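You operate a simulated robot arm through the tools that you are given. There is no shell and no other tool. Be economical: measure what you need, move in short steps, check, and stop when the job is done.

Carry out the task below with a simulated robot arm. There is one attempt and no reset: what you move stays moved.

Task
Pump the compressor down to the yellow band and shut the pump valve.
Fine: first let the old vacuum go at the break button, then open the pump valve.
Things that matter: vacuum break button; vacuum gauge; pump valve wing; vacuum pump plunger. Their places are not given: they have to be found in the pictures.

The check looks at the end state, three seconds after you hand in, the way a careful person would. Anything else that was tipped, shoved, dropped, spilled or broken makes it a failure.

Robot
A 7-joint arm with a two-finger parallel gripper, fixed in place. Base frame: the origin is at the foot of the arm, x ahead of it, y to its left, z up. Readings come in mm, rad, newtons and seconds.
Its first joint turns from -1.152 to 1.152 rad. Payload 2.4 kg.
The TCP is the grasp point between the finger pads, 30 mm short of the fingertips. In the tool frame z runs along the fingers and y along their closing line. Largest opening 94 mm; finger width 28, thickness 10; the body of the gripper, 50 by 96 mm, starts 55 mm behind the TCP.
Orientation is told as [roll, pitch, yaw] about the base's x, y, z axes, in that order, counted from this pose: with the fingers straight down and closing along the base's y, the tool's x points along the base's -x, its y along +y and its z along -z.

Tools
- The arm moves only by the tool jog_arm. Its argument "targets" is a list of rows, each an object of numbers (a shift or turn left out is 0, a gripper value left out holds the last): "x", "y", "z": the shift along the tool's x, y, z in mm; "wx", "wy", "wz": the turn, a rotation vector about the tool's x, y, z in rad. In form: [{"x": .., "y": .., "z": .., "wx": .., "wy": .., "wz": ..}, ...]. A call has 1 to 20 rows; each row shifts and turns the commanded pose from where the row before left it, along the tool's axes as they then stand. "jaw" is the finger opening in mm, from 0 to 94, set as the call begins (left out, the last holds). Rows are played at 5 a second. More than 50 mm and 0.15 rad between two rows, or a gripper value outside its range, and nothing of the call is played. Where a pose cannot be reached the arm comes as near as it can. A force on the tool above 90 N (or 10 N above the force at the start of the call, whichever is more), or a blocked arm, ends the call early, and 0.2 s more pass. The fingers move at their own pace (about 153 mm/s each) and stop on an object; they squeeze with about 26 N. The grip force told is the motor's: it shows also when the fingers shut on nothing. Time passes only in rows, and 0.2 s behind the last, so rows that do not move let the fingers close. It gives the time, the measured TCP pose, the force on the tool (base axes), the opening and the grip force at its end, in the units of the frame above (readings bear some noise).
- Cameras (640 x 400 px; columns grow to the right, rows downward): "scene" is fixed at [47.6, 481.1, 1451.7]; the picture's right is [-0.67, -0.74, 0.00], its down [-0.37, 0.34, -0.86] and it looks along [0.64, -0.58, -0.50] (base axes); focal length 320 px, centre (320, 200). "wrist" rides on the gripper at [76, 14, -102] in the tool frame; the picture's right is [-0.18, 0.98, 0.00], its down [-0.75, -0.14, -0.64] and it looks along [-0.63, -0.12, 0.77] (tool axes); focal length 243 px, centre (320, 200).
- snapshot(camera): a new picture of that camera. The clock stands still meanwhile.
- pixel_to_xyz(camera, pixels): for up to 12 pixels [column, row] of the newest picture of that camera ("zoom" is the newest enlarged one), the place [x, y, z] in the base frame of the surface seen there, good to about 2 mm. The clock stands still meanwhile.
- zoom(camera, box): a new picture of the part [left, top, right, bottom] of that camera's present view, enlarged. The clock stands still meanwhile.
- sign_off(): hands the job in; it is judged then, once.

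Work in short steps. Measure before you move; look again where a grasp or a placing could have gone wrong, and mend it. You have 80 turns and 54 pictures in all, those below and enlarged ones among them. Open the gripper and draw the arm clear of the work before you hand the job in, unless the task says otherwise; then end with one line.

The tools are called after "Emit:" by a JSON object that holds its "op" and its "data". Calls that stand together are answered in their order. jog_arm: Moves the arm, as the interface text tells. Its arguments: {"type":"object","properties":{"targets":{"type":"array","items":{"type":"object","properties":{"x":{"type":"number"},"y":{"type":"number"},"z":{"type":"number"},"wx":{"type":"number"},"wy":{"type":"number"},"wz":{"type":"number"}}}},"jaw":{"type":"number"}},"required":["targets"]} The other tools are called the same way: snapshot (camera) takes a picture; pixel_to_xyz (camera, pixels) gives the place of the surface under pixels of a picture; zoom (camera, box) takes an enlarged picture of a part of a camera's view; sign_off () hands the job in.

At the start:

```text
t: 0.0
ee_pos: [461.1, 52.1, 1219.9]
ee_rot: [0.0, 0.0, -0.002]
wrist_force: [-1.0, 0.6, 0.1]
grip_width: 93.8
finger_force: 0.0
```

scene: 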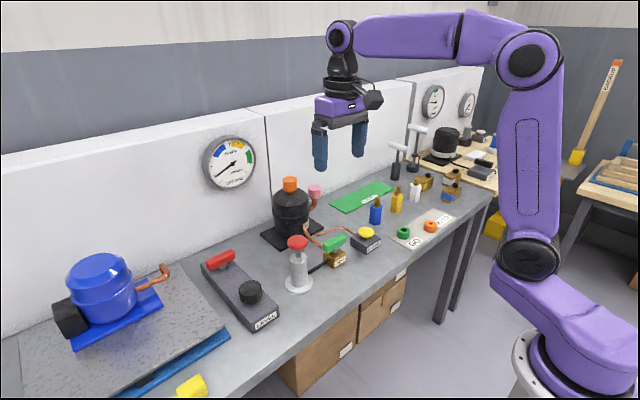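
wrist: 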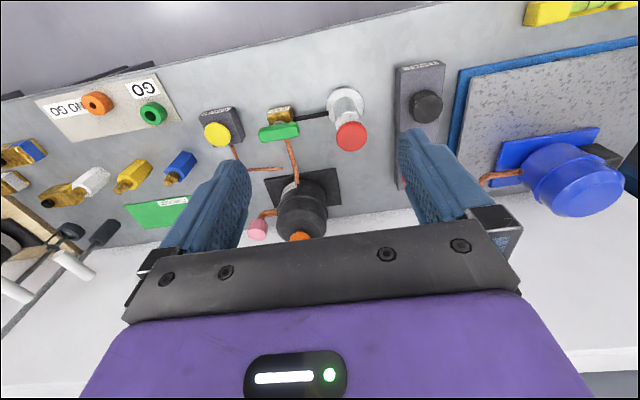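

The scene shows a black compressor, a red-topped plunger at (298,245), a green wing at (334,243), a yellow button at (366,234) and gauges. I'll zoom in on these.

Emit:
{"op": "zoom", "data": {"camera": "scene", "box": [240, 160, 400, 300]}}

Emit:
{"op": "zoom", "data": {"camera": "scene", "box": [190, 120, 270, 200]}}

Emit:
{"op": "zoom", "data": {"camera": "scene", "box": [380, 70, 500, 200]}}

Emit:
{"op": "pixel_to_xyz", "data": {"camera": "scene", "pixels": [[298, 242], [299, 283], [334, 242], [334, 260], [366, 232], [366, 245], [290, 185], [315, 192], [229, 162], [433, 101], [250, 292], [220, 258]]}}

```text
2.86 times, centred on (320, 230) of scene
```

zoom: 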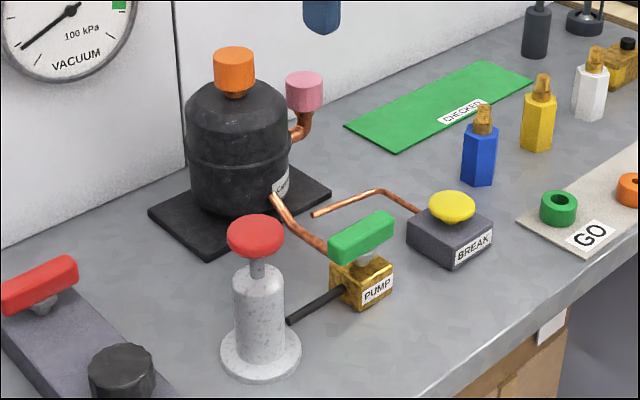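

```text
5.00 times, centred on (230, 160) of scene
```

zoom: 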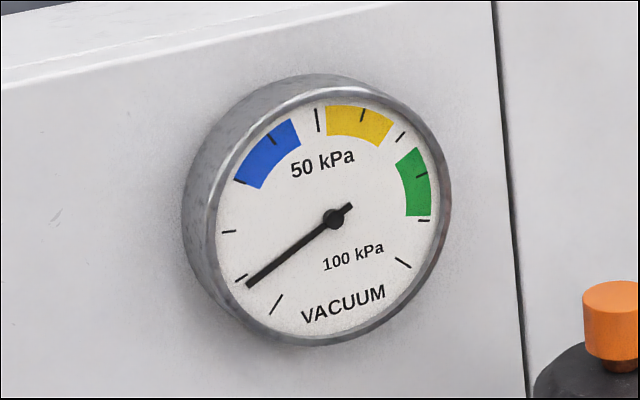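

```text
3.08 times, centred on (440, 135) of scene
```

zoom: 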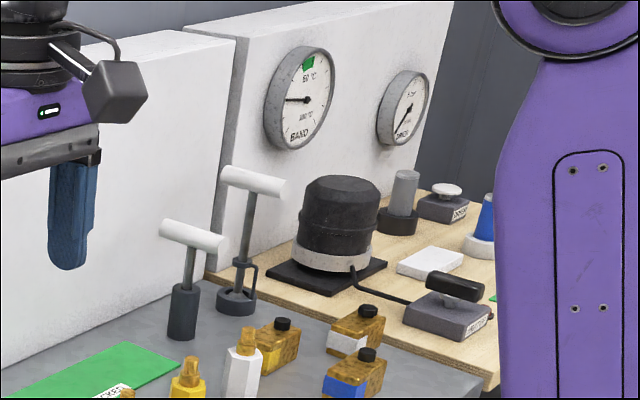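

```text
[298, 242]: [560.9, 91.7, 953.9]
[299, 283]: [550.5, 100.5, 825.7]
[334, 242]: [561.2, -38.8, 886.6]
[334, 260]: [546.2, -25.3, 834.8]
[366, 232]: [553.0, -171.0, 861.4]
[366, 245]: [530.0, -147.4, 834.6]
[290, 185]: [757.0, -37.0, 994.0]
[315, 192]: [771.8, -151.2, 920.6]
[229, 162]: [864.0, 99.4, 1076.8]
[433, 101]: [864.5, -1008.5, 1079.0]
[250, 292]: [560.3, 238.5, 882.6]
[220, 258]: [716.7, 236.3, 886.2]
```

The gauge needle reads about 10 kPa; yellow spans about 52–68. I'll zoom closer on the valve, button and plunger for exact geometry.

Emit:
{"op": "zoom", "data": {"camera": "scene", "box": [276, 215, 388, 300]}}

Emit:
{"op": "zoom", "data": {"camera": "wrist", "box": [190, 70, 380, 190]}}

```text
4.71 times, centred on (332, 258) of scene
```

zoom: 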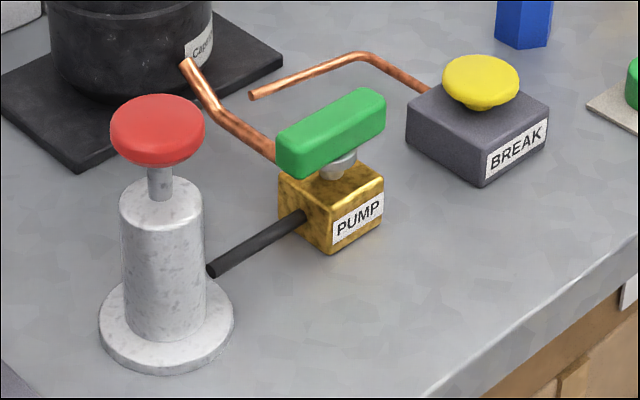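

```text
3.33 times, centred on (285, 130) of wrist
```

zoom: 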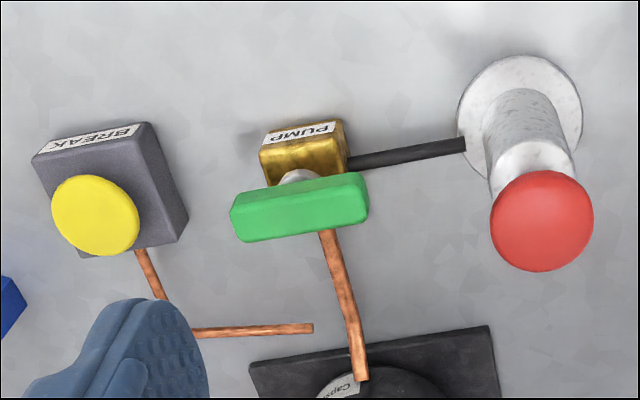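

The wing at wrist-zoom (300,205) lies roughly along base y. I'll measure its ends, the button top and the plunger knob in the wrist zoom.

Emit:
{"op": "pixel_to_xyz", "data": {"camera": "zoom", "pixels": [[240, 210], [362, 186], [300, 198], [270, 235], [365, 220], [95, 213], [140, 160], [60, 215], [542, 220], [500, 225], [590, 215], [400, 260]]}}

Emit:
{"op": "pixel_to_xyz", "data": {"camera": "scene", "pixels": [[297, 240], [329, 249], [342, 236], [333, 240], [334, 243], [366, 230], [366, 233], [362, 231], [371, 231], [292, 241], [304, 240], [332, 300]]}}

```text
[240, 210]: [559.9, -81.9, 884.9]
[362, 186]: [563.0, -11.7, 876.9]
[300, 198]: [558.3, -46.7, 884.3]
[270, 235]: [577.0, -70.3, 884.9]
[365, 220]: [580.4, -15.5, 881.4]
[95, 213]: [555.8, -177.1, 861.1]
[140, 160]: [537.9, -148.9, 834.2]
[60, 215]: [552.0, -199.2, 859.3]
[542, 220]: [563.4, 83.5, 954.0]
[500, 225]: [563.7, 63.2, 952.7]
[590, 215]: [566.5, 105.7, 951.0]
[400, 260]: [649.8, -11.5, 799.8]
```

```text
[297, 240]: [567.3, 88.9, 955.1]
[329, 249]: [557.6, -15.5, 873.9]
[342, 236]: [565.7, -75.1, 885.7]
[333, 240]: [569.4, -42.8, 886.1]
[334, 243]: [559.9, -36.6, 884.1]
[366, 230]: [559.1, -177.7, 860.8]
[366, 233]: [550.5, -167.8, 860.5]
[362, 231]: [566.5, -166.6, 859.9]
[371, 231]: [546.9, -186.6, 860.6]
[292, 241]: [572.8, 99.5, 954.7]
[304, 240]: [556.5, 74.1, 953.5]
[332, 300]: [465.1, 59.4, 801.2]
```

Button top centre ≈ (556,-177,861), wing centre ≈ (568,-46,885), knob ≈ (565,84,955), table z≈800. I'll close the fingers and move to above the button.

Emit:
{"op": "jog_arm", "data": {"targets": [{"x": -16, "y": -38}, {"x": -16, "y": -38}, {"x": -16, "y": -38}, {"x": -16, "y": -38}, {"x": -16, "y": -38}, {"x": -15, "y": -39}, {"z": 45}, {"z": 45}, {"z": 45}, {"z": 45}, {"z": 45}, {"z": 45}, {"z": 25}, {}, {}], "jaw": 0}}

```text
t: 3.2
ee_pos: [557.7, -180.6, 925.8]
ee_rot: [0.001, -0.001, -0.002]
wrist_force: [0.0, -0.1, 0.0]
grip_width: 0.0
finger_force: 26.2
```

The tips are at about z=896, 35 mm above the button. I'll go down in small steps, slightly past contact.

Emit:
{"op": "jog_arm", "data": {"targets": [{"z": 12, "y": 3}, {"z": 12}, {"z": 8}, {"z": 4}, {"z": 3}, {"z": 2}]}}

Emit:
{"op": "zoom", "data": {"camera": "scene", "box": [190, 120, 270, 200]}}

Emit:
{"op": "zoom", "data": {"camera": "scene", "box": [276, 180, 418, 280]}}

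```text
t: 4.6
ee_pos: [557.0, -175.5, 884.1]
ee_rot: [-0.001, 0.0, -0.002]
wrist_force: [-1.0, 1.3, 4.1]
grip_width: 0.0
finger_force: 26.4
```

```text
5.00 times, centred on (230, 160) of scene
```

zoom: 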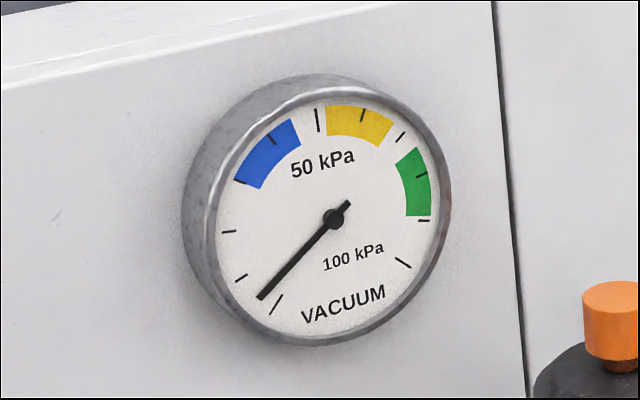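

```text
4.00 times, centred on (347, 230) of scene
```

zoom: 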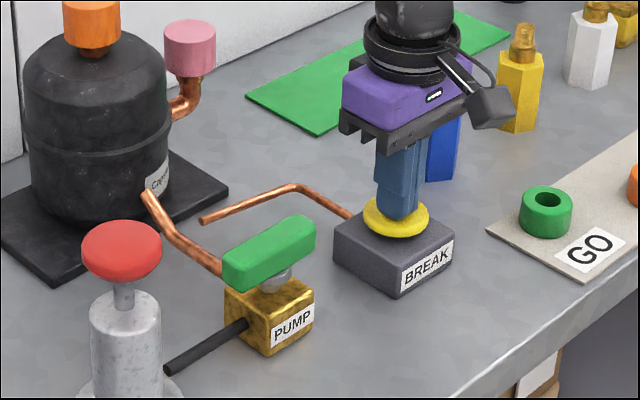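

The button is pressed and the needle is falling (≈6 kPa). I'll hold it with a touch more press and wait.

Emit:
{"op": "jog_arm", "data": {"targets": [{"z": 1}, {}, {}, {}, {}, {}, {}, {}, {}, {}, {}, {}]}}

Emit:
{"op": "zoom", "data": {"camera": "scene", "box": [190, 120, 270, 200]}}

```text
t: 7.2
ee_pos: [556.4, -174.5, 882.2]
ee_rot: [-0.001, 0.0, 0.0]
wrist_force: [-0.5, -0.6, 4.4]
grip_width: 0.0
finger_force: 26.1
```

```text
5.00 times, centred on (230, 160) of scene
```

zoom: 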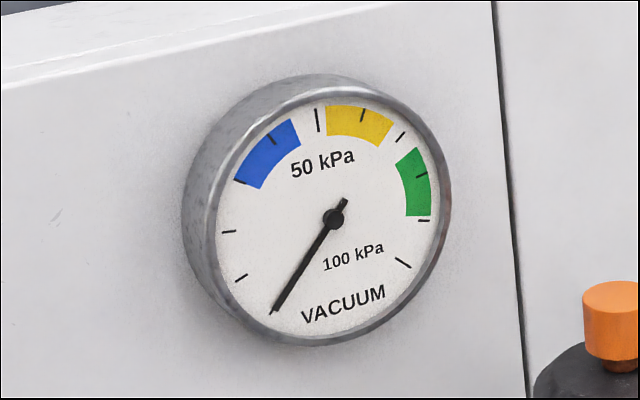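

Needle is at 0. I'll lift off, move to over the wing, and turn the gripper 90° with the jaw open so the fingers straddle the bar in x.

Emit:
{"op": "jog_arm", "data": {"targets": [{"z": -45}, {"z": -45}, {"x": -3, "y": 43}, {"x": -3, "y": 43}, {"x": -4, "y": 42}, {"wz": -0.143}, {"wz": -0.143}, {"wz": -0.143}, {"wz": -0.143}, {"wz": -0.143}, {"wz": -0.143}, {"wz": -0.143}, {"wz": -0.143}, {"wz": -0.143}, {"wz": -0.143}, {"wz": -0.141}, {}, {}], "jaw": 60}}

Emit:
{"op": "snapshot", "data": {"camera": "wrist"}}

Emit:
{"op": "zoom", "data": {"camera": "scene", "box": [200, 120, 400, 280]}}

```text
t: 11.0
ee_pos: [566.7, -47.6, 973.3]
ee_rot: [0.001, 0.0, 1.57]
wrist_force: [0.2, -0.5, 0.5]
grip_width: 59.9
finger_force: 0.1
```

```text
43 pictures are left
```

wrist: 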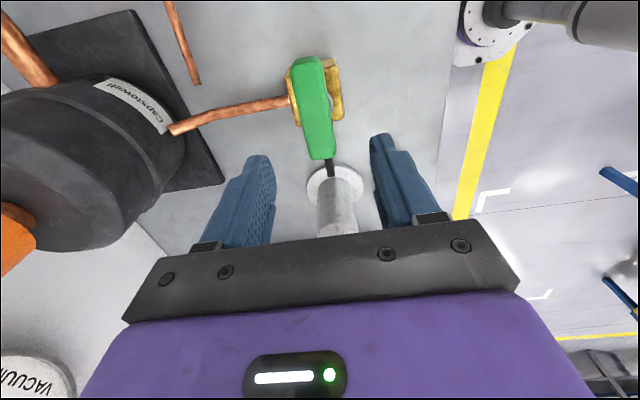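

```text
2.50 times, centred on (300, 200) of scene
```

zoom: 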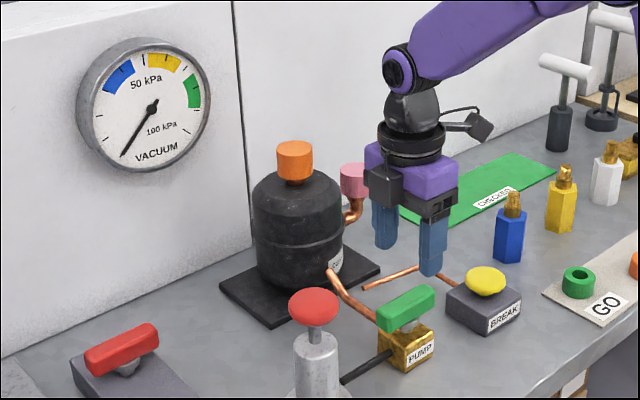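

The needle stays at 0 after release. Measuring the wing edges in the wrist picture around (315,105).

Emit:
{"op": "pixel_to_xyz", "data": {"camera": "wrist", "pixels": [[297, 70], [320, 66], [306, 105], [326, 102], [314, 145], [332, 143], [308, 62], [322, 155], [316, 105], [336, 90], [340, 100], [200, 115]]}}

```text
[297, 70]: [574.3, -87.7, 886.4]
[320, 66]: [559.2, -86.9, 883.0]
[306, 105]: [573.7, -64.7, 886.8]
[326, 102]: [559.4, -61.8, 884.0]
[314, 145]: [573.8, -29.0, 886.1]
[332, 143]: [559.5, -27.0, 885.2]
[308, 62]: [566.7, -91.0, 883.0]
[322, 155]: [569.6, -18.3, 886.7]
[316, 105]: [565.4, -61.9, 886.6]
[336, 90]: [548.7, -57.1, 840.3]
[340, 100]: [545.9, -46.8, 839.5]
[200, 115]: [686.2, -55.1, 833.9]
```

Wing centre is about (566.5,-50), top z 886, aligned with y. I'll lower so the tips are at about z=866 and close.

Emit:
{"op": "jog_arm", "data": {"targets": [{"x": 3, "z": 30}, {"z": 25}, {"z": 15}, {"z": 7}, {}]}}

Emit:
{"op": "jog_arm", "data": {"targets": [{}, {}, {}], "jaw": 0}}

Emit:
{"op": "zoom", "data": {"camera": "scene", "box": [276, 180, 418, 280]}}

```text
t: 12.2
ee_pos: [566.4, -48.7, 894.9]
ee_rot: [0.002, -0.001, 1.572]
wrist_force: [0.4, 0.7, 0.8]
grip_width: 59.8
finger_force: 0.1
```

```text
t: 13.0
ee_pos: [568.3, -49.3, 895.7]
ee_rot: [-0.013, 0.001, 1.572]
wrist_force: [30.5, -1.1, -13.6]
grip_width: 24.9
finger_force: 45.1
```

```text
4.00 times, centred on (347, 230) of scene
```

zoom: 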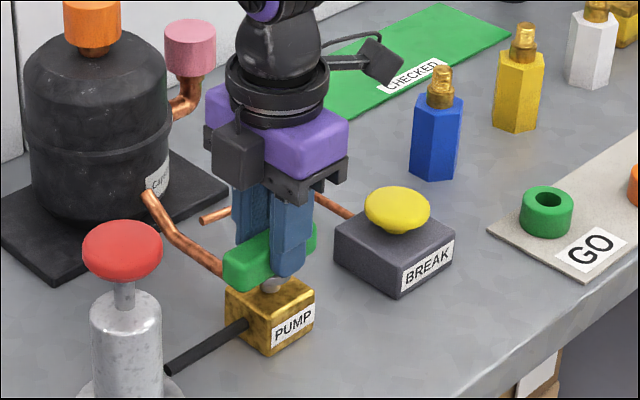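

Gripped (opening 24.9) but with a 30 N side load in +x, so I'll shift 2.5 mm in +x to relieve it.

Emit:
{"op": "jog_arm", "data": {"targets": [{"y": -2.5}, {}, {}]}}

```text
t: 13.8
ee_pos: [568.3, -48.5, 895.3]
ee_rot: [-0.006, 0.001, 1.572]
wrist_force: [18.8, 0.8, 4.3]
grip_width: 25.0
finger_force: 45.3
```

The load has eased. I'll try a small clockwise turn (toward yaw 0) and watch the forces.

Emit:
{"op": "jog_arm", "data": {"targets": [{"y": -1.5}, {"wz": 0.08}, {"wz": 0.08}, {"wz": 0.08}, {}]}}

Emit:
{"op": "zoom", "data": {"camera": "scene", "box": [276, 180, 418, 280]}}

```text
t: 15.0
ee_pos: [569.5, -47.2, 895.1]
ee_rot: [-0.001, 0.001, 1.337]
wrist_force: [14.2, 10.8, 0.6]
grip_width: 32.0
finger_force: 45.2
```

```text
4.00 times, centred on (347, 230) of scene
```

zoom: 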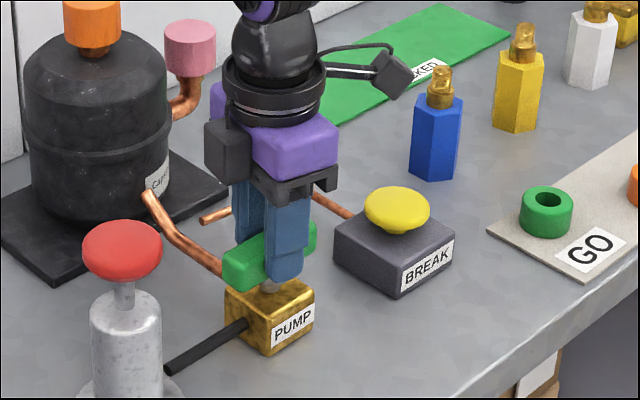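

The jaws were pushed open to 32 and the wing stayed put, so clockwise is against the stop. I'll turn counter-clockwise instead.

Emit:
{"op": "jog_arm", "data": {"targets": [{"wz": -0.12}, {"wz": -0.12}, {}, {"wz": -0.1}, {"wz": -0.1}, {"wz": -0.1}, {}]}}

Emit:
{"op": "zoom", "data": {"camera": "scene", "box": [276, 180, 418, 280]}}

```text
t: 16.6
ee_pos: [570.7, -50.3, 895.6]
ee_rot: [0.003, -0.001, 1.869]
wrist_force: [5.2, -12.9, 7.3]
grip_width: 24.8
finger_force: 44.7
```

```text
4.00 times, centred on (347, 230) of scene
```

zoom: 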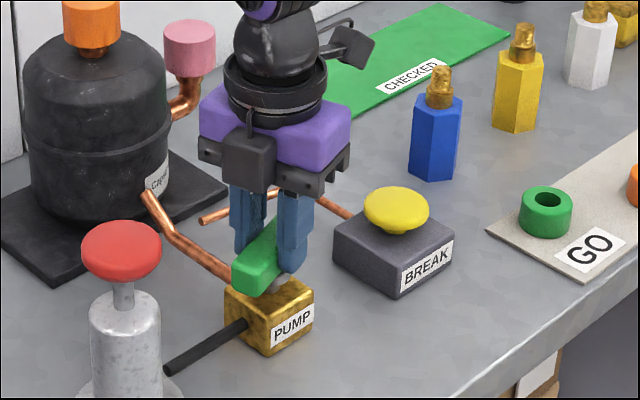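

The wing turns counter-clockwise with the opening steady. I'll continue in stages.

Emit:
{"op": "jog_arm", "data": {"targets": [{"wz": -0.1}, {"wz": -0.1}, {"wz": -0.1}, {"wz": -0.1}, {"wz": -0.1}, {"wz": -0.1}, {}]}}

```text
t: 18.2
ee_pos: [570.1, -50.9, 896.2]
ee_rot: [0.0, 0.002, 2.471]
wrist_force: [20.3, -18.2, -16.4]
grip_width: 24.8
finger_force: 45.5
```

Side load lies along tool x; I'll shift 2 mm that way and continue turning.

Emit:
{"op": "jog_arm", "data": {"targets": [{"x": 2}, {"wz": -0.1}, {"wz": -0.1}, {"wz": -0.1}, {"wz": -0.1}, {}]}}

Emit:
{"op": "zoom", "data": {"camera": "scene", "box": [276, 180, 418, 280]}}

```text
t: 19.6
ee_pos: [571.3, -50.4, 895.3]
ee_rot: [0.0, -0.001, 2.873]
wrist_force: [-2.2, -9.7, 11.8]
grip_width: 24.9
finger_force: 44.8
```

```text
4.00 times, centred on (347, 230) of scene
```

zoom: 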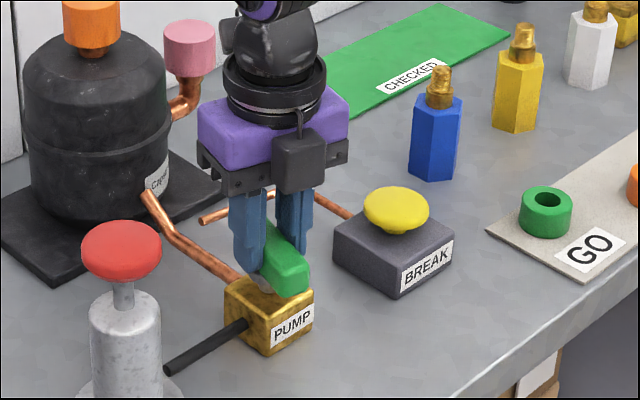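

The wing is nearly along x now. Turning the last bit to yaw ≈3.15.

Emit:
{"op": "jog_arm", "data": {"targets": [{"wz": -0.1}, {"wz": -0.1}, {"wz": -0.08}, {}]}}

```text
t: 20.4
ee_pos: [577.6, -50.7, 893.5]
ee_rot: [-0.02, -0.026, 3.075]
wrist_force: [-2.7, 7.2, 9.1]
grip_width: 25.1
finger_force: 44.9
stopped in row 3: the force on the tool passed its limit (the readings are from after the stop); the commanded pose is now the measured one
```

The turn stopped early and the TCP shifted +6 mm in x; checking with a picture.

Emit:
{"op": "zoom", "data": {"camera": "scene", "box": [276, 180, 418, 280]}}

Emit:
{"op": "snapshot", "data": {"camera": "wrist"}}

```text
4.00 times, centred on (347, 230) of scene
```

zoom: 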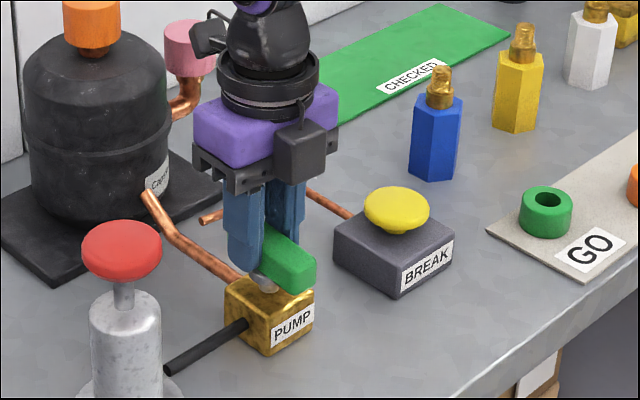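

```text
36 pictures are left
```

wrist: 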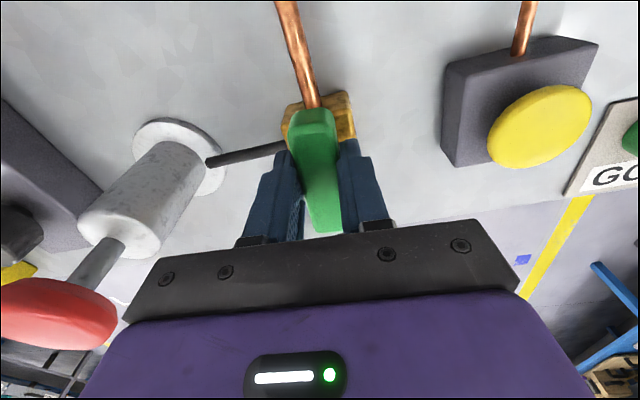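

The wing now lies nearly along x, in line with the copper pipe. I'll release, lift, turn the wrist back, and look.

Emit:
{"op": "jog_arm", "data": {"targets": [{}, {}, {"z": -30}, {"z": -40}, {"z": -40}, {"wz": 0.14}, {"wz": 0.14}, {"wz": 0.14}, {"wz": 0.14}, {"wz": 0.14}, {"wz": 0.14}, {"wz": 0.14}, {"wz": 0.14}, {"wz": 0.14}, {"wz": 0.14}, {"wz": 0.14}], "jaw": 60}}

Emit:
{"op": "jog_arm", "data": {"targets": [{"wz": 0.14}, {"wz": 0.14}, {"wz": 0.14}, {"wz": 0.14}, {"wz": 0.14}, {"wz": 0.14}, {"wz": 0.14}, {"wz": 0.14}, {"wz": 0.14}, {"wz": 0.14}, {"wz": 0.13}, {}]}}

Emit:
{"op": "zoom", "data": {"camera": "wrist", "box": [240, 40, 400, 140]}}

```text
t: 23.8
ee_pos: [580.8, -55.7, 1002.4]
ee_rot: [0.022, -0.022, 1.53]
wrist_force: [-0.2, 0.2, 0.3]
grip_width: 60.0
finger_force: 0.1
```

```text
t: 26.4
ee_pos: [579.4, -56.2, 1001.6]
ee_rot: [0.021, 0.021, 0.001]
wrist_force: [0.3, 0.1, 0.0]
grip_width: 60.0
finger_force: 0.3
```

```text
4.00 times, centred on (320, 90) of wrist
```

zoom: 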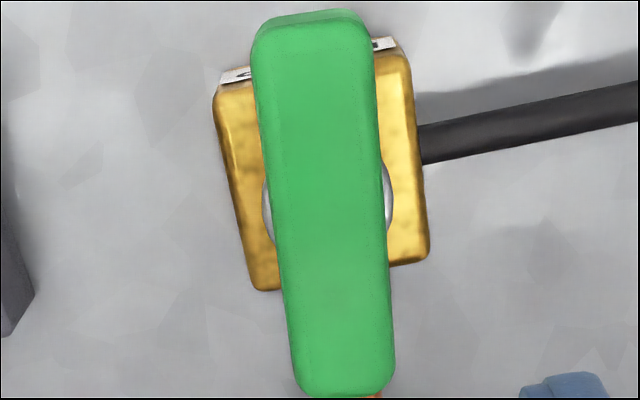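

The wing is about 3–4° short of square with its body. I'll level the tool, regrip square at yaw 0 (the closing jaws align it) and nudge to the stop.

Emit:
{"op": "jog_arm", "data": {"targets": [{"wx": 0.021, "wy": -0.021}, {"x": 9, "y": 6}, {}]}}

Emit:
{"op": "pixel_to_xyz", "data": {"camera": "zoom", "pixels": [[310, 30], [340, 375], [265, 100], [365, 90], [285, 300], [380, 290], [268, 215], [388, 200]]}}

```text
t: 27.2
ee_pos: [571.2, -50.9, 1002.5]
ee_rot: [0.002, -0.001, 0.003]
wrist_force: [0.3, 0.8, -0.9]
grip_width: 60.4
finger_force: 0.1
```

```text
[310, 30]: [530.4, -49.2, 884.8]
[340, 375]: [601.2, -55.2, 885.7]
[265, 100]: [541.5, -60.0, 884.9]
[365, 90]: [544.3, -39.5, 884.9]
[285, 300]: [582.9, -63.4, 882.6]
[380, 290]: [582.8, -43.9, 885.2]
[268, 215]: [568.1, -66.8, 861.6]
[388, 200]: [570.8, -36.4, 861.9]
```

Wing runs from (530,-49) to (601,-55), i.e. about 0.08 rad short. Lowering over (567,-51.5) and closing.

Emit:
{"op": "jog_arm", "data": {"targets": [{"x": 4, "y": -0.7, "z": 40}, {"z": 40}, {"z": 20}, {"z": 6}, {}]}}

Emit:
{"op": "jog_arm", "data": {"targets": [{}, {}, {}], "jaw": 0}}

Emit:
{"op": "jog_arm", "data": {"targets": [{"wz": -0.06}, {"wz": -0.04}, {}]}}

```text
t: 28.4
ee_pos: [569.3, -50.7, 898.5]
ee_rot: [-0.001, -0.001, 0.003]
wrist_force: [-0.3, 0.8, -0.1]
grip_width: 59.9
finger_force: 0.0
```

```text
t: 29.2
ee_pos: [567.9, -50.9, 896.3]
ee_rot: [0.002, 0.001, 0.005]
wrist_force: [-4.5, 9.0, 0.3]
grip_width: 24.5
finger_force: 44.8
```

```text
t: 30.0
ee_pos: [569.7, -49.8, 897.6]
ee_rot: [0.001, -0.003, 0.099]
wrist_force: [5.4, 7.8, -2.7]
grip_width: 27.5
finger_force: 44.9
```

The jaws opened to 27.5 on overrun, so the stop is reached: fully open. I'll release, lift, and go above the plunger knob.

Emit:
{"op": "jog_arm", "data": {"targets": [{}, {}, {"z": -40}, {"z": -45}, {"z": -45}, {"wz": 0.1}, {}], "jaw": 60}}

Emit:
{"op": "jog_arm", "data": {"targets": [{"y": 45}, {"y": 45}, {"y": 44}, {"x": 4}, {}], "jaw": 0}}

Emit:
{"op": "zoom", "data": {"camera": "scene", "box": [200, 120, 400, 300]}}

Emit:
{"op": "snapshot", "data": {"camera": "wrist"}}

```text
t: 31.6
ee_pos: [569.6, -49.4, 1027.0]
ee_rot: [-0.001, 0.001, 0.004]
wrist_force: [0.4, 0.3, -0.1]
grip_width: 60.0
finger_force: 0.0
```

```text
t: 32.8
ee_pos: [564.8, 83.8, 1025.9]
ee_rot: [0.001, 0.0, 0.002]
wrist_force: [-0.1, 0.3, -1.0]
grip_width: 0.0
finger_force: 25.9
```

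```text
2.22 times, centred on (300, 210) of scene
```

zoom: 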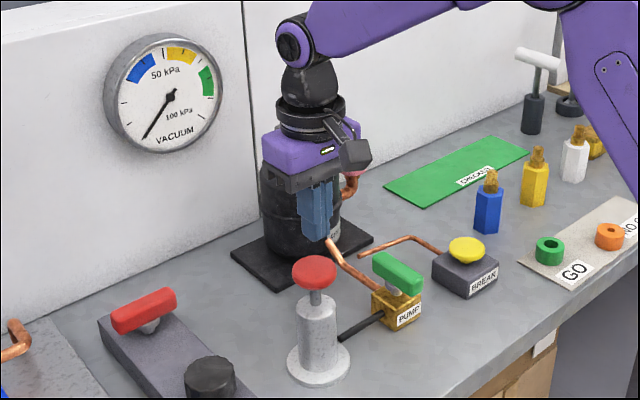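

```text
33 pictures are left
```

wrist: 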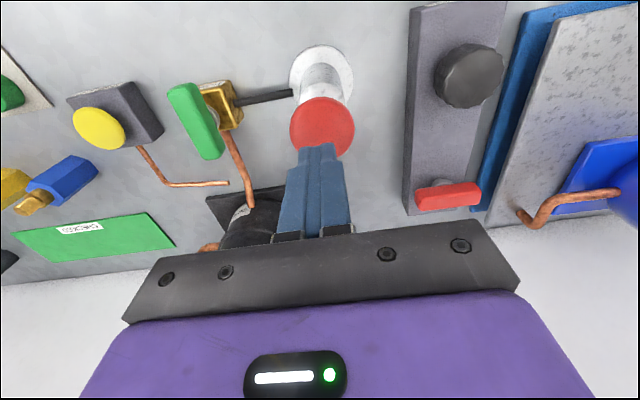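

Tips are 40 mm above the knob. Quick check of the knob's centre in the wrist view around (322,126).

Emit:
{"op": "pixel_to_xyz", "data": {"camera": "wrist", "pixels": [[293, 125], [351, 125], [322, 100], [322, 126], [322, 140]]}}

```text
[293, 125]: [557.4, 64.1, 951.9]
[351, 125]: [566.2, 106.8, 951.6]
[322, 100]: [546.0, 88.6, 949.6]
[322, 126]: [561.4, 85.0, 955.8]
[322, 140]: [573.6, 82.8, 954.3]
```

The knob's centre is about (565,85), so I'm well placed. I'll press down in steps and look at the gauge.

Emit:
{"op": "jog_arm", "data": {"targets": [{"y": 1, "z": 20}, {"z": 15}, {"z": 8}, {"z": 8}, {"z": 8}, {}]}}

Emit:
{"op": "zoom", "data": {"camera": "scene", "box": [190, 120, 350, 300]}}

```text
t: 34.2
ee_pos: [565.4, 83.9, 966.9]
ee_rot: [0.002, -0.003, 0.003]
wrist_force: [0.1, 2.9, 5.4]
grip_width: 0.0
finger_force: 25.9
```

```text
2.22 times, centred on (270, 210) of scene
```

zoom: 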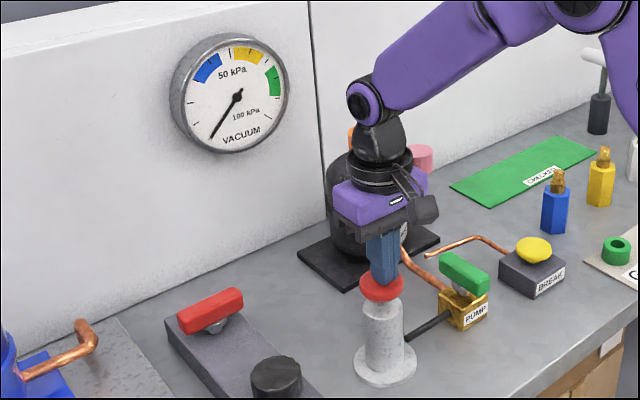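

The knob moves down with about 5 N. A bit further to bottom out, then raise and check the gauge.

Emit:
{"op": "jog_arm", "data": {"targets": [{"z": 4}, {"z": 3}, {"z": 3}, {}]}}

Emit:
{"op": "zoom", "data": {"camera": "scene", "box": [190, 120, 350, 300]}}

Emit:
{"op": "jog_arm", "data": {"targets": [{"z": -12}, {"z": -15}, {"z": -12}, {}]}}

Emit:
{"op": "zoom", "data": {"camera": "scene", "box": [190, 120, 350, 300]}}

```text
t: 35.2
ee_pos: [563.8, 83.8, 956.7]
ee_rot: [0.002, 0.001, 0.004]
wrist_force: [2.8, 2.0, 7.6]
grip_width: 0.0
finger_force: 25.7
```

```text
2.22 times, centred on (270, 210) of scene
```

zoom: 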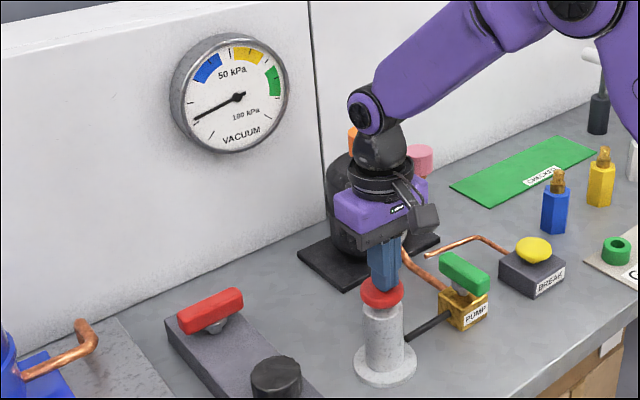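

```text
t: 36.2
ee_pos: [562.3, 84.3, 996.9]
ee_rot: [0.0, 0.002, 0.004]
wrist_force: [0.1, 0.3, -0.6]
grip_width: 0.0
finger_force: 25.9
```

```text
2.22 times, centred on (270, 210) of scene
```

zoom: 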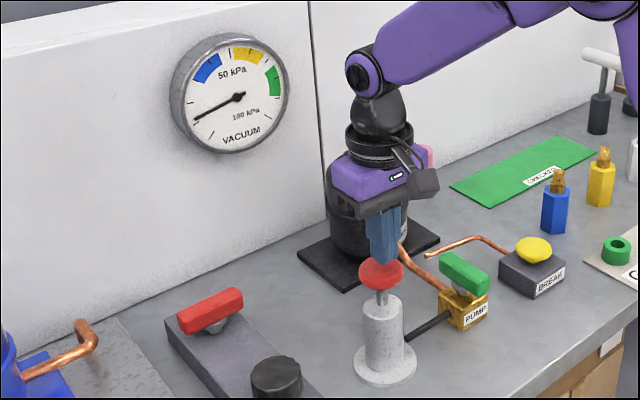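

One full press gives roughly 13 kPa and the knob springs back. Second stroke, then a precise gauge reading.

Emit:
{"op": "jog_arm", "data": {"targets": [{"x": -2, "z": 14}, {"z": 14}, {"z": 12}, {}, {"z": -12}, {"z": -15}, {"z": -13}, {}]}}

Emit:
{"op": "zoom", "data": {"camera": "scene", "box": [190, 120, 270, 200]}}

```text
t: 38.0
ee_pos: [566.6, 86.5, 996.7]
ee_rot: [-0.001, 0.001, 0.003]
wrist_force: [0.1, -0.1, 0.3]
grip_width: 0.0
finger_force: 25.3
```

```text
5.00 times, centred on (230, 160) of scene
```

zoom: 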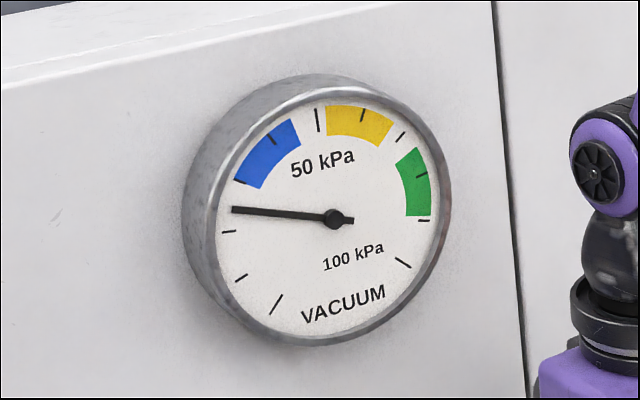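

About 25 kPa after two strokes. Two more strokes, then check.

Emit:
{"op": "jog_arm", "data": {"targets": [{"z": 14}, {"z": 14}, {"z": 12}, {}, {"z": -12}, {"z": -15}, {"z": -13}, {}, {"z": 14}, {"z": 14}, {"z": 12}, {}, {"z": -12}, {"z": -15}, {"z": -13}, {}]}}

Emit:
{"op": "zoom", "data": {"camera": "scene", "box": [190, 120, 270, 200]}}

```text
t: 41.4
ee_pos: [565.2, 85.3, 996.8]
ee_rot: [-0.001, 0.003, 0.004]
wrist_force: [0.1, 0.2, -0.4]
grip_width: 0.0
finger_force: 25.8
```

```text
5.00 times, centred on (230, 160) of scene
```

zoom: 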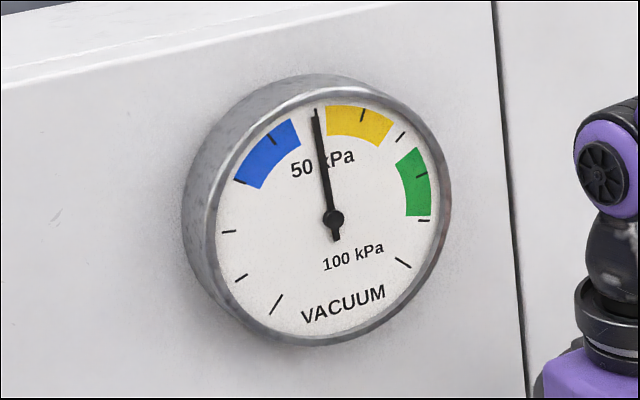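

At 50 kPa; one more stroke should give ~62, mid-yellow.

Emit:
{"op": "jog_arm", "data": {"targets": [{"z": 14}, {"z": 14}, {"z": 12}, {}, {"z": -12}, {"z": -15}, {"z": -13}, {}]}}

Emit:
{"op": "zoom", "data": {"camera": "scene", "box": [190, 120, 270, 200]}}

```text
t: 43.2
ee_pos: [566.3, 85.0, 995.5]
ee_rot: [0.001, 0.002, 0.003]
wrist_force: [0.2, -0.5, -0.2]
grip_width: 0.1
finger_force: 26.2
```

```text
5.00 times, centred on (230, 160) of scene
```

zoom: 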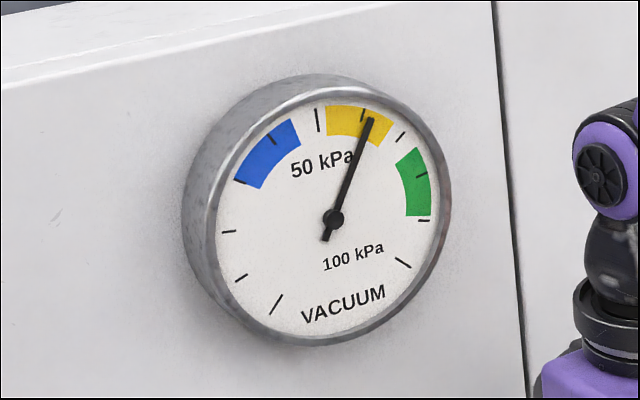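

Needle ≈62, in the yellow band. Now lift, go back over the wing with jaw open, and grip it at yaw 0.

Emit:
{"op": "jog_arm", "data": {"targets": [{"z": -30}, {"y": -45}, {"y": -45}, {"x": -3, "y": -46}, {}, {"z": 45}, {"z": 45}, {"z": 25}, {"z": 14}, {}], "jaw": 60}}

Emit:
{"op": "jog_arm", "data": {"targets": [{}, {}, {}], "jaw": 0}}

```text
t: 45.4
ee_pos: [568.2, -50.9, 895.7]
ee_rot: [-0.001, 0.0, 0.003]
wrist_force: [0.2, 1.4, 0.1]
grip_width: 60.2
finger_force: 0.1
```

```text
t: 46.2
ee_pos: [569.7, -50.0, 896.4]
ee_rot: [0.001, 0.002, 0.002]
wrist_force: [-0.5, 8.6, -3.7]
grip_width: 25.2
finger_force: 44.8
```

Gripped at 25.2 with low side load. Turning clockwise in stages.

Emit:
{"op": "jog_arm", "data": {"targets": [{"wz": 0.1}, {"wz": 0.1}, {"wz": 0.1}, {"wz": 0.1}, {"wz": 0.1}, {"wz": 0.1}, {"wz": 0.1}, {"wz": 0.1}, {}]}}

Emit:
{"op": "zoom", "data": {"camera": "scene", "box": [190, 120, 390, 280]}}

```text
t: 48.2
ee_pos: [570.5, -50.5, 896.4]
ee_rot: [-0.002, 0.003, -0.794]
wrist_force: [11.5, 16.1, -37.3]
grip_width: 24.9
finger_force: 44.9
```

```text
2.50 times, centred on (290, 200) of scene
```

zoom: 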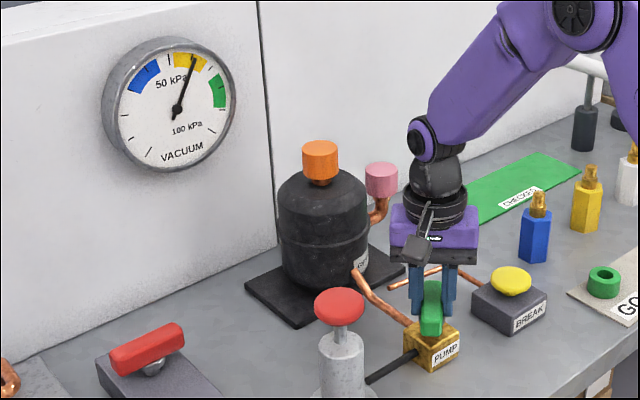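

The wing follows. Continuing to the closed stop with a slight overrun.

Emit:
{"op": "jog_arm", "data": {"targets": [{"z": 1, "wz": 0.1}, {"wz": 0.1}, {"wz": 0.1}, {"wz": 0.1}, {"wz": 0.1}, {"wz": 0.1}, {"wz": 0.1}, {"wz": 0.08}, {"wz": 0.06}, {}]}}

```text
t: 50.4
ee_pos: [569.3, -49.4, 896.5]
ee_rot: [0.002, 0.0, -1.632]
wrist_force: [15.8, 13.3, -21.0]
grip_width: 26.1
finger_force: 44.7
```

Jaws spread to 26.1 at yaw -1.63, so the closed stop is reached. I'll release, lift clear and check.

Emit:
{"op": "jog_arm", "data": {"targets": [{}, {}, {"z": -40}, {"z": -45}, {"z": -45}, {"z": -45}, {}], "jaw": 60}}

Emit:
{"op": "zoom", "data": {"camera": "scene", "box": [190, 120, 270, 200]}}

Emit:
{"op": "zoom", "data": {"camera": "scene", "box": [276, 180, 418, 280]}}

```text
t: 52.0
ee_pos: [567.7, -50.2, 1070.8]
ee_rot: [-0.001, 0.0, -1.638]
wrist_force: [0.1, 0.2, 0.8]
grip_width: 60.2
finger_force: 0.1
```

```text
5.00 times, centred on (230, 160) of scene
```

zoom: 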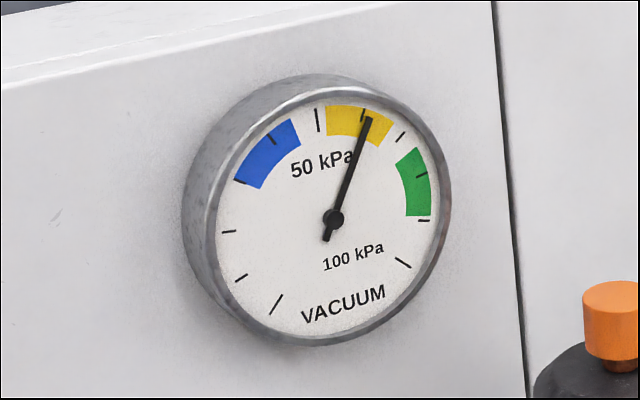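

```text
4.00 times, centred on (347, 230) of scene
```

zoom: 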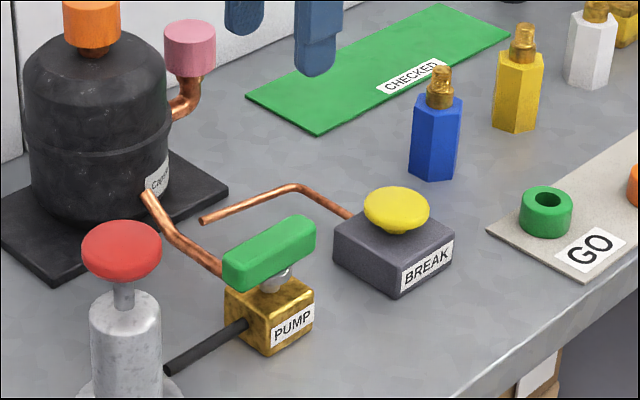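

The wing is back in its original closed position and the needle is steady in yellow. Drawing the arm higher with the jaw open and re-checking the gauge.

Emit:
{"op": "jog_arm", "data": {"targets": [{"z": -45}, {"z": -45}, {"z": -40}, {}, {}, {}, {}, {}, {}, {}, {}, {}], "jaw": 90}}

Emit:
{"op": "zoom", "data": {"camera": "scene", "box": [160, 110, 400, 290]}}

```text
t: 54.6
ee_pos: [568.9, -47.8, 1199.3]
ee_rot: [-0.001, 0.0, -1.638]
wrist_force: [-0.4, 0.1, -0.3]
grip_width: 89.9
finger_force: 0.1
```

```text
2.22 times, centred on (280, 200) of scene
```

zoom: 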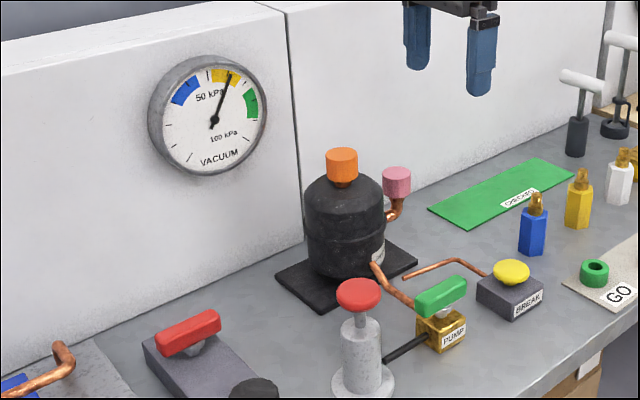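

Everything is in place: the gauge is steady in yellow, the valve is shut and the arm is clear. Handing in.

Emit:
{"op": "sign_off", "data": {}}

```text
The job is handed in.
```

The old vacuum was let go to 0 at the break button, the pump valve opened, the compressor pumped down to about 62 kPa (in the yellow band, holding steady), and the pump valve shut again. The arm is clear with the gripper open, and the job is handed in.
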